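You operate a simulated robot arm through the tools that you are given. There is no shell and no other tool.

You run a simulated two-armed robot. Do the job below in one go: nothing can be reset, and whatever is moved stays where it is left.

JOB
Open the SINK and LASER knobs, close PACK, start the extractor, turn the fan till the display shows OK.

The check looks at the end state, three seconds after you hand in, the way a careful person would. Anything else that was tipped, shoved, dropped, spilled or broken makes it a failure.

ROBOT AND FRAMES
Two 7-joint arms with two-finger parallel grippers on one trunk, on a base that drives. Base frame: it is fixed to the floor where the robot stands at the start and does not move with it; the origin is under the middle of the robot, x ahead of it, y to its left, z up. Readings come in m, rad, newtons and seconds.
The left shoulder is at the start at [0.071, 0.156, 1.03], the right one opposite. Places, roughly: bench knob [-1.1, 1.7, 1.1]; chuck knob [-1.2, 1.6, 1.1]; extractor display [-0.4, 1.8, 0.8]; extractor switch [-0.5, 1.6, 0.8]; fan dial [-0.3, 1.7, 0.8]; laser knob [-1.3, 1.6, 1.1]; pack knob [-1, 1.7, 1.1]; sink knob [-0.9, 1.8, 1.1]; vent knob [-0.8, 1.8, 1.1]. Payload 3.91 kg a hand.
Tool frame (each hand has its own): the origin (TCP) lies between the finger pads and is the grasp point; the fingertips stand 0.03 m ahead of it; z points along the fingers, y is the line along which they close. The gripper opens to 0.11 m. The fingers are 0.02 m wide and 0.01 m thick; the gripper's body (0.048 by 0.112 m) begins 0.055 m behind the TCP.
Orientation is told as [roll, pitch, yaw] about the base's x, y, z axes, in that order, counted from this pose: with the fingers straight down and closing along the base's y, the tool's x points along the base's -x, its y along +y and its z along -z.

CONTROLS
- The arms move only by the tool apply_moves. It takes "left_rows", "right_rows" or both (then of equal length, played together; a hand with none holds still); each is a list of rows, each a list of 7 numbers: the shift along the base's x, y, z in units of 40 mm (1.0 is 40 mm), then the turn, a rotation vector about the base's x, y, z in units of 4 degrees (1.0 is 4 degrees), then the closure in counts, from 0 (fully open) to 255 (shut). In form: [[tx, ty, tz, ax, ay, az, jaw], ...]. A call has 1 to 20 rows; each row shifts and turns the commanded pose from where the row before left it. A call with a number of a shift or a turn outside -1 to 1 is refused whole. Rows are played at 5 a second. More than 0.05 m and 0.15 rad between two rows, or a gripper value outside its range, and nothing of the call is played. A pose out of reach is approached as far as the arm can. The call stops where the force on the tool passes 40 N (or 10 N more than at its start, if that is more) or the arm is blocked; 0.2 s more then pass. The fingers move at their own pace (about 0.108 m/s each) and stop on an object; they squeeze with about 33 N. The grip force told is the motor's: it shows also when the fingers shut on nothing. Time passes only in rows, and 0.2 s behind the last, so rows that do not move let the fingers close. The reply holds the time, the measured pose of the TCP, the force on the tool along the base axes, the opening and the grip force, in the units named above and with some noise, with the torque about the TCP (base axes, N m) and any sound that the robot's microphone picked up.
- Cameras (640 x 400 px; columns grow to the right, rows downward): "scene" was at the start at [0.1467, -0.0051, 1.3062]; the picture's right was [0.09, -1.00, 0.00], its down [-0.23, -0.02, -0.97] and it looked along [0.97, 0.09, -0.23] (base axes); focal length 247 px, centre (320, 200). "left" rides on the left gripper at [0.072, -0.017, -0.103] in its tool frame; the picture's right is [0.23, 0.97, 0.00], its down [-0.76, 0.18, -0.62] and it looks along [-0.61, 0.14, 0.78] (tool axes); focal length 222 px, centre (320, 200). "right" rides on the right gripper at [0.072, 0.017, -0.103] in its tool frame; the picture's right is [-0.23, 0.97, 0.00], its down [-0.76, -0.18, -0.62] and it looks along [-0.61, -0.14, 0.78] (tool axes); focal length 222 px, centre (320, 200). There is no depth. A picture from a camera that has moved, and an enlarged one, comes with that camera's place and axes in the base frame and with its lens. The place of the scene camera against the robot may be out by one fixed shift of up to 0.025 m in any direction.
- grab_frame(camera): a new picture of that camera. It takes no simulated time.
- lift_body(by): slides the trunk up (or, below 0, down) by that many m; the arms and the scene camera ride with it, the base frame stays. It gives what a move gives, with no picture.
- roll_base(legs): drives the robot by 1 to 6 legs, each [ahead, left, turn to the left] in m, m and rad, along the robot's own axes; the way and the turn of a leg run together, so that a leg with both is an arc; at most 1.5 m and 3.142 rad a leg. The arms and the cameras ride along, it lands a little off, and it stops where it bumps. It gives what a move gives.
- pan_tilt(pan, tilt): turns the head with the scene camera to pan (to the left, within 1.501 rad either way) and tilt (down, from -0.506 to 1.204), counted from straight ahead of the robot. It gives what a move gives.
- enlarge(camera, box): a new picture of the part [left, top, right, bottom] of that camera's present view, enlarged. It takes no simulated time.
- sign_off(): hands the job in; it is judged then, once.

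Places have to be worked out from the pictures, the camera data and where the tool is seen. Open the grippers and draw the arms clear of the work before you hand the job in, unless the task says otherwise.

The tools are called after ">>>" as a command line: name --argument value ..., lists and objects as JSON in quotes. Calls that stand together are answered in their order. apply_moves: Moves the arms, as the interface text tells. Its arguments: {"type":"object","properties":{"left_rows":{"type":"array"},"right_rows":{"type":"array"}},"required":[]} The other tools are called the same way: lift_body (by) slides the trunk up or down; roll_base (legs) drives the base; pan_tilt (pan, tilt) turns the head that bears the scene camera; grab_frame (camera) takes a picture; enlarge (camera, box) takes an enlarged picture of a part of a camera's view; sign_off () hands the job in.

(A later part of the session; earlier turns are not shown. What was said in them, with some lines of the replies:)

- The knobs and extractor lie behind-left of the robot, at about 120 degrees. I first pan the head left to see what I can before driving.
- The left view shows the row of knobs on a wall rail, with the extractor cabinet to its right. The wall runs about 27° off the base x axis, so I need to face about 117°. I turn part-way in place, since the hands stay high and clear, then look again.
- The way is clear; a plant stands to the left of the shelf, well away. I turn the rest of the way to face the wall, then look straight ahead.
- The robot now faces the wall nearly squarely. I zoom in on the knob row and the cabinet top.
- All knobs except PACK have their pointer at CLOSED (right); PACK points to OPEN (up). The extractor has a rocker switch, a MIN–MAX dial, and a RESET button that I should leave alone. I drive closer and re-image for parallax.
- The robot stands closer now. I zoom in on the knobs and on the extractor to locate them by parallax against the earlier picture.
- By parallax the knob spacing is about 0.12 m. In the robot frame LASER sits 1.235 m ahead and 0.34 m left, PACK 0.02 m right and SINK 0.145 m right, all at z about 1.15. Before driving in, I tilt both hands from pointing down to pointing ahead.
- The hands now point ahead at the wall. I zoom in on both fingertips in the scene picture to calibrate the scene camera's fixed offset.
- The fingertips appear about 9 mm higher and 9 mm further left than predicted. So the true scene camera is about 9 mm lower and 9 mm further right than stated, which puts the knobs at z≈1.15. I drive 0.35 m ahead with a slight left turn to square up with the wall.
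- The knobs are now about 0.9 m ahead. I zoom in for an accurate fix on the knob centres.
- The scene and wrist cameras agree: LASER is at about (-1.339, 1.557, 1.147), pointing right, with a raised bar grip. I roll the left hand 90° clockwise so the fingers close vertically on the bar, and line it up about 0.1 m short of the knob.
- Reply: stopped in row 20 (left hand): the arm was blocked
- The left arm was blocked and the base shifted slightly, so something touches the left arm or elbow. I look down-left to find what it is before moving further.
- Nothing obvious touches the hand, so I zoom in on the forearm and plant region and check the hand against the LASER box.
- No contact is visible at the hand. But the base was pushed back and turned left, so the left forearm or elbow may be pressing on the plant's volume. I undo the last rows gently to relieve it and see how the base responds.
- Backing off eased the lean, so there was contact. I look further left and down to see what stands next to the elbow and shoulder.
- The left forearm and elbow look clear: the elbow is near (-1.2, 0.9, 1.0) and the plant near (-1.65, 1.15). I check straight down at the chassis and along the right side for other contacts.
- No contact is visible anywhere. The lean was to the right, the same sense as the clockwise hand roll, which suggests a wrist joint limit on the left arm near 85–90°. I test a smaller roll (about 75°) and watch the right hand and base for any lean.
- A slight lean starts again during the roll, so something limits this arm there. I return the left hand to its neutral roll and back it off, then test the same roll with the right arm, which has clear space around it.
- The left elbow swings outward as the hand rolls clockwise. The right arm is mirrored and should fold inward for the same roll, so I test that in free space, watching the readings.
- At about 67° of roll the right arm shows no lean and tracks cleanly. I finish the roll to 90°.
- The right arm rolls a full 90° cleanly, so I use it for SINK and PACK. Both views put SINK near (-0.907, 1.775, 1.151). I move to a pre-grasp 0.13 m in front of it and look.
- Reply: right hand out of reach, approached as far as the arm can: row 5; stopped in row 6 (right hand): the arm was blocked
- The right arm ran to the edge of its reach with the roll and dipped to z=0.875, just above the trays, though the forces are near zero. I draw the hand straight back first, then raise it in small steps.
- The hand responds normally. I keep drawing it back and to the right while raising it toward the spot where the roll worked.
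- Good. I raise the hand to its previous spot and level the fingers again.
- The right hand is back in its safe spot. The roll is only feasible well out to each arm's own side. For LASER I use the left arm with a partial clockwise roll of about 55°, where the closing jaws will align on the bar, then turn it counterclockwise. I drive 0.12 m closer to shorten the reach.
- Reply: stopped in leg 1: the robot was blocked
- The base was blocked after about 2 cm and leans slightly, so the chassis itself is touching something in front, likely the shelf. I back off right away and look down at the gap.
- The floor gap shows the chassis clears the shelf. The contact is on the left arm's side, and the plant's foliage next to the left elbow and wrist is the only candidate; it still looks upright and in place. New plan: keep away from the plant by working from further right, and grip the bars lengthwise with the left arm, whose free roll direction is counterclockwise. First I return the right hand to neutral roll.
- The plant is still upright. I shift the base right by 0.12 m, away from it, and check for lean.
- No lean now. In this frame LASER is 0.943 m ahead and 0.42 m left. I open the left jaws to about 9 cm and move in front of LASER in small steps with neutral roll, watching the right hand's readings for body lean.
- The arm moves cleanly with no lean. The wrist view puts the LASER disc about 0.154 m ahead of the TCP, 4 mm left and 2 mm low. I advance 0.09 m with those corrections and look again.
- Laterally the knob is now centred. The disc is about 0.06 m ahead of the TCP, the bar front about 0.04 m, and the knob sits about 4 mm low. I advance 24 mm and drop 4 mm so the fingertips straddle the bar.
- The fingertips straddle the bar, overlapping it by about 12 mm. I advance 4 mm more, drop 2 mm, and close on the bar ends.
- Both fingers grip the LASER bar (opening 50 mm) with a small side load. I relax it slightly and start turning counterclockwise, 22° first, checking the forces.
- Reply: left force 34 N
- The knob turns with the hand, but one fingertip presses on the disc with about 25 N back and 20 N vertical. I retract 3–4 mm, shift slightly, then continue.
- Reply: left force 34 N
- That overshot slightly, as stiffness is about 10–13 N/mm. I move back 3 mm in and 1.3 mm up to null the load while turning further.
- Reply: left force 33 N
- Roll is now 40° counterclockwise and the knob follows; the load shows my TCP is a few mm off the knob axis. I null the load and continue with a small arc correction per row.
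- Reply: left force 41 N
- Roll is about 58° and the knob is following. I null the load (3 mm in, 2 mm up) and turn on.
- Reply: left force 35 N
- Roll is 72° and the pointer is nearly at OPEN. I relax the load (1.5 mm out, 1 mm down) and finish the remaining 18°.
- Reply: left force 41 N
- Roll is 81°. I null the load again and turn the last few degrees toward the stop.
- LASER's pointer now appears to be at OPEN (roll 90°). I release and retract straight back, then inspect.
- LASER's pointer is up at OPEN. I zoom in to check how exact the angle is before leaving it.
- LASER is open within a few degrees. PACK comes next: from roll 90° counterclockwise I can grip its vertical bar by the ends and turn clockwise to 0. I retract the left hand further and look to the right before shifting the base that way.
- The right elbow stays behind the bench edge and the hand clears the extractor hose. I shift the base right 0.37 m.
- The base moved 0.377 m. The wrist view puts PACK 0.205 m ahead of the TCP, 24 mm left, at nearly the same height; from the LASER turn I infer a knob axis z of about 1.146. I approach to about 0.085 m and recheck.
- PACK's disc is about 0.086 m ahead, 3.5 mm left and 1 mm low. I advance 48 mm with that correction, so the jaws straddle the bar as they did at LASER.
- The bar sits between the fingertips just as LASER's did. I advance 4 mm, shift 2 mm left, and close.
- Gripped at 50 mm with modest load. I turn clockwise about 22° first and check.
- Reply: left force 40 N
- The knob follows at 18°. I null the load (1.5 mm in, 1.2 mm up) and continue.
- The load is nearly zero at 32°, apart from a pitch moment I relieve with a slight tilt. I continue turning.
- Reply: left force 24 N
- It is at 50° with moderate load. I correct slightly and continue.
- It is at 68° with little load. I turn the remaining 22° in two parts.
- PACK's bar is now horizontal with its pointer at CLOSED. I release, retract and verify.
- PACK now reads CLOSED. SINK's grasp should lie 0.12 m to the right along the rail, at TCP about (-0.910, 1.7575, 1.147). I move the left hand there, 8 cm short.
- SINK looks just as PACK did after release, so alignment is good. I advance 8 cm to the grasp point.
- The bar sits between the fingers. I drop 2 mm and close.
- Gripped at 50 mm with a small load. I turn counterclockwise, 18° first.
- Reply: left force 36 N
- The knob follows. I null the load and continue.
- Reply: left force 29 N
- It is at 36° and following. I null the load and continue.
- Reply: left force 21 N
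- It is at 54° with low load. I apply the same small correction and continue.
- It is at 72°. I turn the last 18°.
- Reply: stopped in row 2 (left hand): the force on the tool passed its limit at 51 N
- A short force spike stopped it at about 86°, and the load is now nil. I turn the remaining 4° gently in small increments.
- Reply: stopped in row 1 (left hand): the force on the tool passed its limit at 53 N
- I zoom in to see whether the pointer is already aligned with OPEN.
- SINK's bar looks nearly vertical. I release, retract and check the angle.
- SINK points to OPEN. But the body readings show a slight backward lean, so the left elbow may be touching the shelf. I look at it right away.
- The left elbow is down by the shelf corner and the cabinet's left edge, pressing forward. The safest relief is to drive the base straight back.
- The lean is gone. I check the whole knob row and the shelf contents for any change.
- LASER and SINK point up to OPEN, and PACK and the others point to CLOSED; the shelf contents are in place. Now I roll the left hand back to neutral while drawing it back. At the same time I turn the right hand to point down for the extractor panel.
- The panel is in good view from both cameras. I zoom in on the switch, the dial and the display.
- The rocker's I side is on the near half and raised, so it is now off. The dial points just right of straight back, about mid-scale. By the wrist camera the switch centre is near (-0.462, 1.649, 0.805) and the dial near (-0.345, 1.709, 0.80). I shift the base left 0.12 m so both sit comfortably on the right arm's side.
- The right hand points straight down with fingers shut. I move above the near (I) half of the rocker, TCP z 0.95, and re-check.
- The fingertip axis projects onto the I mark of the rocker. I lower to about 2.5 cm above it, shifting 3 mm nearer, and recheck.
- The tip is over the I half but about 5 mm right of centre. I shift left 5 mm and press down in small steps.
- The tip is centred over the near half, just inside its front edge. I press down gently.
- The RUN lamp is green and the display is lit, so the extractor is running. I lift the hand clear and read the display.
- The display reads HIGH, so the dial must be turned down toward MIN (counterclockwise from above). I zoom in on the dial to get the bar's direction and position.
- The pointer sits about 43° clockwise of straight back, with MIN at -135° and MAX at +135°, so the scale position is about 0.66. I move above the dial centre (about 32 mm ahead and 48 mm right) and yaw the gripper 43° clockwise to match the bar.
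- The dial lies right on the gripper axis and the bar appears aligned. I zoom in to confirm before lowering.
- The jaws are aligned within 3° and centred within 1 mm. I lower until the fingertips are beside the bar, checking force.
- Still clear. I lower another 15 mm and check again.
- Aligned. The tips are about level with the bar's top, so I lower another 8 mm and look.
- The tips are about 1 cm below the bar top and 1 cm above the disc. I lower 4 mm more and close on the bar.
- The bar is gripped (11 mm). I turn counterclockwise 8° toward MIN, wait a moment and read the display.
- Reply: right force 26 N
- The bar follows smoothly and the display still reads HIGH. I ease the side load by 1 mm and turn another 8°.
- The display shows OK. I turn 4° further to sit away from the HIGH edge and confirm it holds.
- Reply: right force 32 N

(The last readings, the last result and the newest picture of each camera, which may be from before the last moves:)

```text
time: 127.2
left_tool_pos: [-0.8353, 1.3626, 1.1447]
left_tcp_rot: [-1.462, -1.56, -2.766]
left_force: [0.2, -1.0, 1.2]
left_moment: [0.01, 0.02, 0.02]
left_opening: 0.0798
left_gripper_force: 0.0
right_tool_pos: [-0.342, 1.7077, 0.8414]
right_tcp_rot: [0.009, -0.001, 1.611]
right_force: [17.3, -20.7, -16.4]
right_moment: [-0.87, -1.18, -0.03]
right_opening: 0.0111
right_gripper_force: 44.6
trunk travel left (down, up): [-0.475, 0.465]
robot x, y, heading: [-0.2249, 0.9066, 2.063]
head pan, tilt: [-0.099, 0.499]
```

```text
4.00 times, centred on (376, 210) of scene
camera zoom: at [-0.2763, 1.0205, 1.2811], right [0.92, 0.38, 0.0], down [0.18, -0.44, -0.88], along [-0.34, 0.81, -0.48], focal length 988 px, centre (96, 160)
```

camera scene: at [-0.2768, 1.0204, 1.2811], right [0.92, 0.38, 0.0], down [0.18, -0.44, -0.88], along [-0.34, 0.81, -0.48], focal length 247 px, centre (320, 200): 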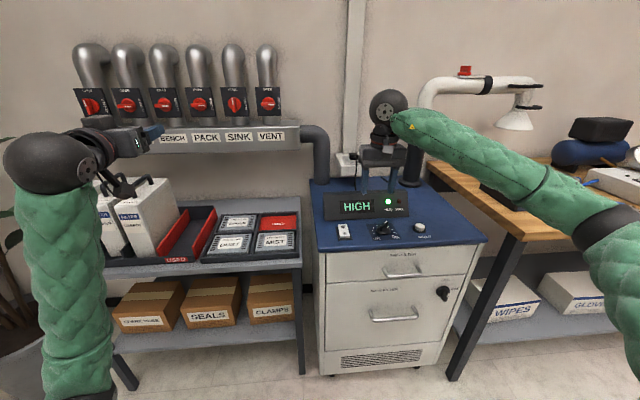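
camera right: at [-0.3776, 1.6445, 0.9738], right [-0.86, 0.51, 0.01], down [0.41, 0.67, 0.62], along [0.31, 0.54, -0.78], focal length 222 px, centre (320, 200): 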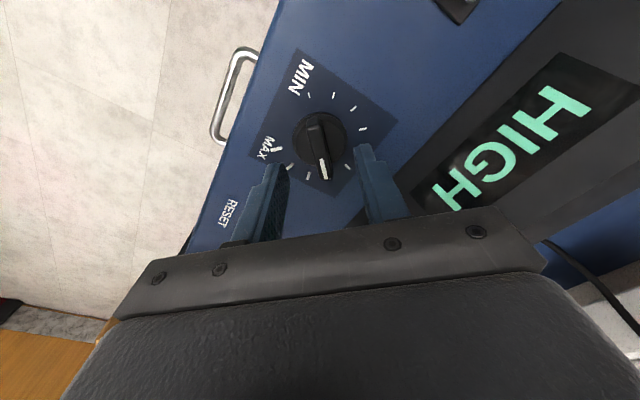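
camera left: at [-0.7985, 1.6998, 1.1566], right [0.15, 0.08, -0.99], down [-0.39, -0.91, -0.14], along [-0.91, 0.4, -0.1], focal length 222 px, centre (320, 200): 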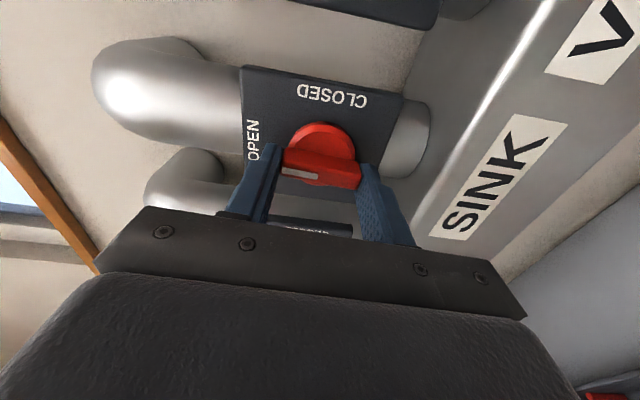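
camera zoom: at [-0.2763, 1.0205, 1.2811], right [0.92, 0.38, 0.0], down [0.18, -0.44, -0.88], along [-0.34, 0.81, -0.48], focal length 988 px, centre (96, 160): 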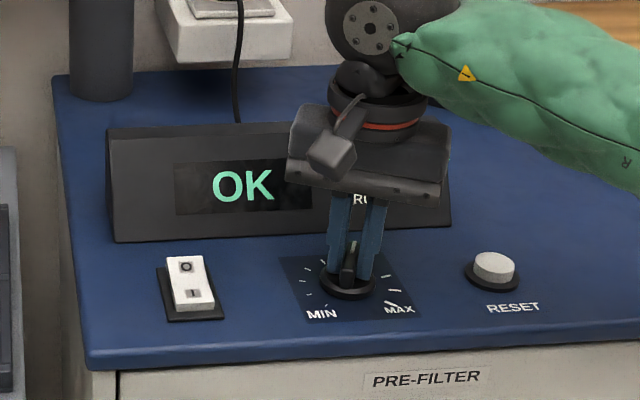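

OK holds. I release the dial, lift the hand straight up, and check that the display stays.

>>> apply_moves --right_rows '[[0.01, -0.012, -0.005, 0, 0, 0, 230], [0, 0, 0, 0, 0, 0, 150], [0, 0, 0, 0, 0, 0, 150], [0, 0, 0.5, 0, 0, 0, 150], [0, 0, 0.8, 0, 0, 0, 150], [0, 0, 0.9, 0, 0, 0, 150], [0, 0, 0.9, 0, 0, 0, 150], [0, 0, 0.9, 0, 0, 0, 150]]'

>>> grab_frame --camera "scene"

>>> enlarge --camera "scene" --box '[296, 160, 456, 260]'

```text
time: 128.9
left_tool_pos: [-0.8379, 1.3605, 1.145]
left_tcp_rot: [-1.464, -1.561, -2.763]
left_force: [0.5, -0.2, 0.5]
left_moment: [0.01, 0.01, 0.0]
left_opening: 0.0798
left_gripper_force: 0.1
right_tool_pos: [-0.3416, 1.7038, 1.0014]
right_tcp_rot: [0.01, 0.002, 1.61]
right_force: [-0.1, -0.1, -0.1]
right_moment: [-0.02, 0.0, -0.03]
right_opening: 0.0454
right_gripper_force: 0.0
trunk travel left (down, up): [-0.475, 0.465]
robot x, y, heading: [-0.2238, 0.9024, 2.062]
head pan, tilt: [-0.099, 0.499]
```

```text
taken
camera scene: at [-0.2773, 1.0201, 1.2811], right [0.92, 0.38, 0.0], down [0.18, -0.44, -0.88], along [-0.34, 0.81, -0.48], focal length 247 px, centre (320, 200)
```

scene: 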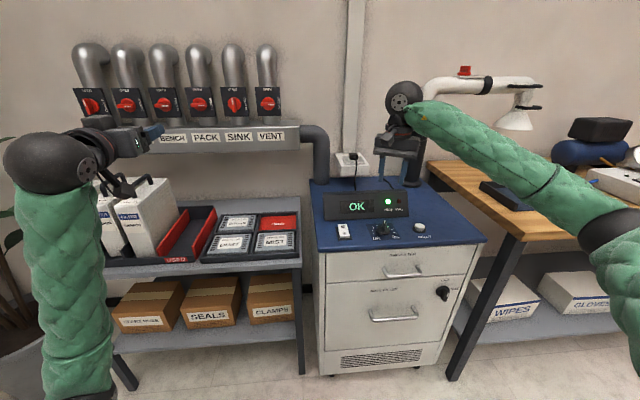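

```text
4.00 times, centred on (376, 210) of scene
camera zoom: at [-0.2773, 1.0201, 1.2811], right [0.92, 0.38, 0.0], down [0.18, -0.44, -0.88], along [-0.34, 0.81, -0.48], focal length 988 px, centre (96, 160)
```

zoom: 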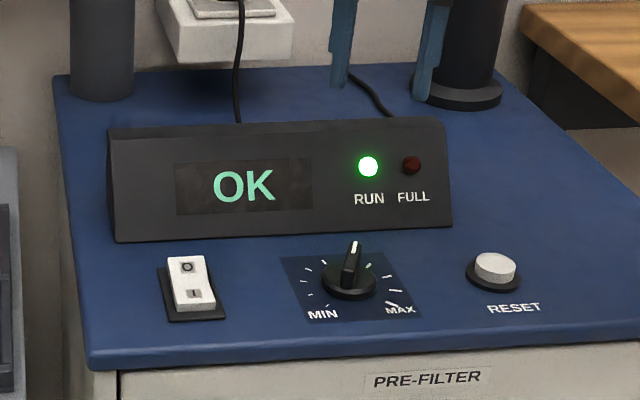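

The display stays at OK with RUN lit. I open both grippers, drive the robot back clear of the work, and do a last check of the knobs, the shelf and the plant.

>>> apply_moves --left_rows '[[0, 0, 0, 0, 0, 0, 0], [0, 0, 0, 0, 0, 0, 0], [0, 0, 0, 0, 0, 0, 0]]' --right_rows '[[0, 0, 0.9, 0, 0, 0, 0], [0, 0, 0.9, 0, 0, 0, 0], [0, 0, 0.9, 0, 0, 0, 0]]'

>>> roll_base --legs '[[-0.45, 0, 0]]'

>>> pan_tilt --pan 0.25 --tilt 0.3

>>> grab_frame --camera "scene"

>>> enlarge --camera "scene" --box '[150, 110, 310, 210]'

```text
time: 129.8
left_tool_pos: [-0.8371, 1.3615, 1.1452]
left_tcp_rot: [-1.507, -1.56, -2.72]
left_force: [-0.1, -0.3, 0.0]
left_moment: [0.0, 0.0, 0.0]
left_opening: 0.11
left_gripper_force: 0.0
right_tool_pos: [-0.3424, 1.704, 1.1108]
right_tcp_rot: [0.009, 0.0, 1.611]
right_force: [-0.6, -0.5, 0.7]
right_moment: [0.03, -0.03, 0.02]
right_opening: 0.1102
right_gripper_force: 0.0
trunk travel left (down, up): [-0.475, 0.465]
robot x, y, heading: [-0.2211, 0.9071, 2.064]
head pan, tilt: [-0.099, 0.499]
```

```text
time: 132.4
left_tool_pos: [-0.6271, 0.9746, 1.1471]
left_tcp_rot: [-1.505, -1.56, -2.725]
left_force: [0.2, -0.4, -0.2]
left_moment: [-0.03, 0.04, -0.01]
left_opening: 0.1103
left_gripper_force: 0.1
right_tool_pos: [-0.1311, 1.3167, 1.112]
right_tcp_rot: [0.011, -0.002, 1.61]
right_force: [0.1, 0.1, -0.6]
right_moment: [-0.01, 0.02, 0.01]
right_opening: 0.1102
right_gripper_force: 0.0
trunk travel left (down, up): [-0.475, 0.465]
robot x, y, heading: [-0.012, 0.5188, 2.063]
head pan, tilt: [-0.099, 0.499]
```

```text
time: 133.2
left_tool_pos: [-0.6277, 0.9753, 1.145]
left_tcp_rot: [-1.439, -1.561, -2.792]
left_force: [0.5, 0.2, -0.4]
left_moment: [0.01, -0.01, 0.0]
left_opening: 0.11
left_gripper_force: 0.1
right_tool_pos: [-0.1322, 1.3165, 1.1102]
right_tcp_rot: [0.007, 0.0, 1.608]
right_force: [0.6, 0.5, -0.1]
right_moment: [-0.02, -0.03, 0.04]
right_opening: 0.1101
right_gripper_force: 0.0
trunk travel left (down, up): [-0.475, 0.465]
robot x, y, heading: [-0.019, 0.5197, 2.062]
head pan, tilt: [0.25, 0.3]
```

```text
taken
camera scene: at [-0.0972, 0.6176, 1.2995], right [0.74, 0.67, 0.0], down [0.2, -0.22, -0.95], along [-0.64, 0.71, -0.3], focal length 247 px, centre (320, 200)
```

scene: 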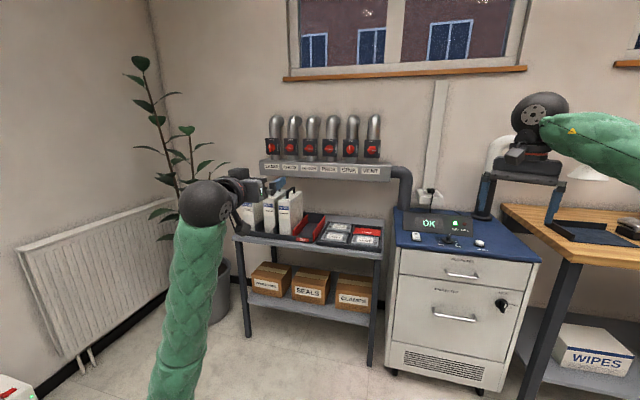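

```text
4.00 times, centred on (230, 160) of scene
camera zoom: at [-0.0972, 0.6176, 1.2995], right [0.74, 0.67, 0.0], down [0.2, -0.22, -0.95], along [-0.64, 0.71, -0.3], focal length 988 px, centre (680, 360)
```

zoom: 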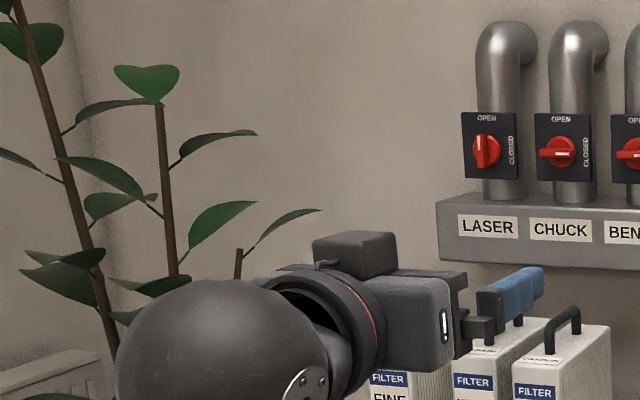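

I zoom in on the knob row and the whole panel once more to confirm the end state.

>>> enlarge --camera "scene" --box '[255, 110, 399, 200]'

>>> enlarge --camera "scene" --box '[380, 180, 540, 280]'

>>> enlarge --camera "scene" --box '[225, 180, 401, 290]'

```text
4.44 times, centred on (327, 155) of scene
camera zoom: at [-0.0972, 0.6176, 1.2995], right [0.74, 0.67, 0.0], down [0.2, -0.22, -0.95], along [-0.64, 0.71, -0.3], focal length 1098 px, centre (289, 400)
```

zoom: 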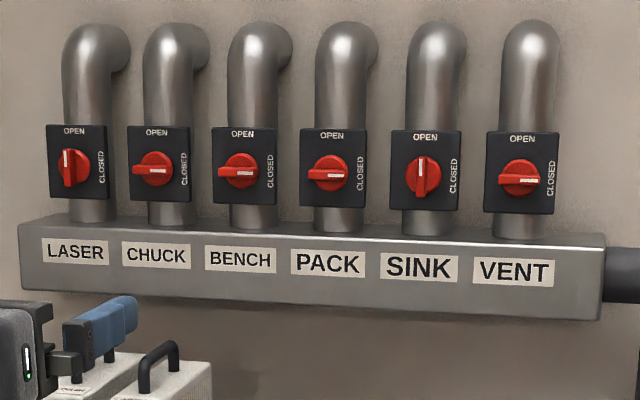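

```text
4.00 times, centred on (460, 230) of scene
camera zoom: at [-0.0972, 0.6176, 1.2995], right [0.74, 0.67, 0.0], down [0.2, -0.22, -0.95], along [-0.64, 0.71, -0.3], focal length 988 px, centre (-240, 80)
```

zoom: 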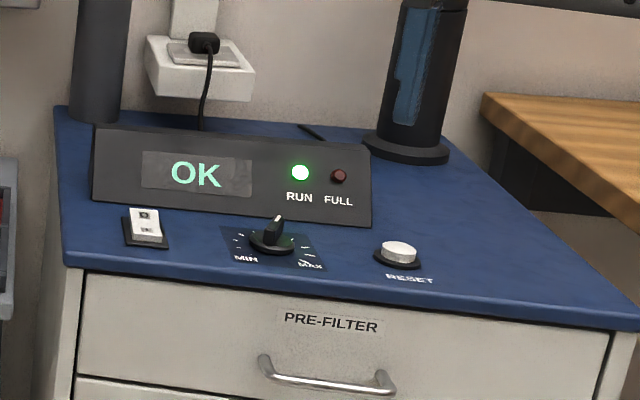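

```text
3.64 times, centred on (313, 235) of scene
camera zoom: at [-0.0972, 0.6176, 1.2995], right [0.74, 0.67, 0.0], down [0.2, -0.22, -0.95], along [-0.64, 0.71, -0.3], focal length 898 px, centre (346, 73)
```

zoom: 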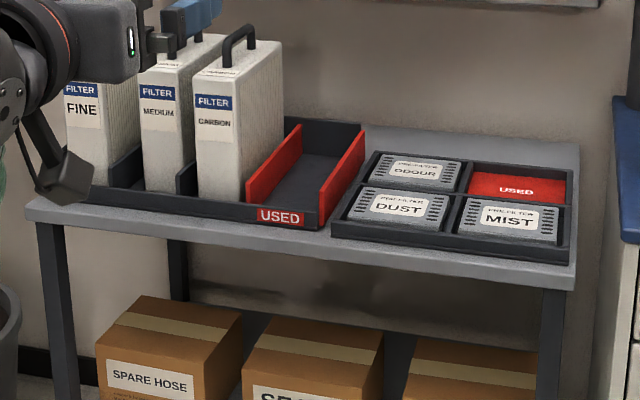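

LASER and SINK point to OPEN. PACK, CHUCK, BENCH and VENT point to CLOSED. RUN is lit, the display shows OK, and the shelf and plant look undisturbed. Both grippers are open and clear, so I hand in.

>>> sign_off

```text
The job is handed in.
```

The job is handed in. At my last check, before the three-second judging wait, everything you asked for was in place:

- **Knobs:** SINK and LASER point to OPEN and PACK points to CLOSED. CHUCK, BENCH and VENT are still at CLOSED, as they started.
- **Extractor:** I pressed the rocker switch on its I side. The RUN lamp is green and the FULL lamp is off.
- **Fan:** the display first read HIGH. I turned the dial about 20° toward MIN, and it has shown OK since.

**Bumps:** the robot pushed against something on its left side a few times, causing short stops and a slight lean.
- **Near the plant:** twice, close to LASER. I never saw what it touched; the plant's leaves were the nearest thing.
- **Near the shelf:** once, the left elbow pressed at the corner between the shelf and the extractor cabinet. I drove back right away.

In the last pictures the plant was still upright and the filters, trays and boxes looked undisturbed. The plant pot was partly hidden in that last view.

Both grippers are open and the robot is about 0.6 m back from where it stood to turn the knobs.
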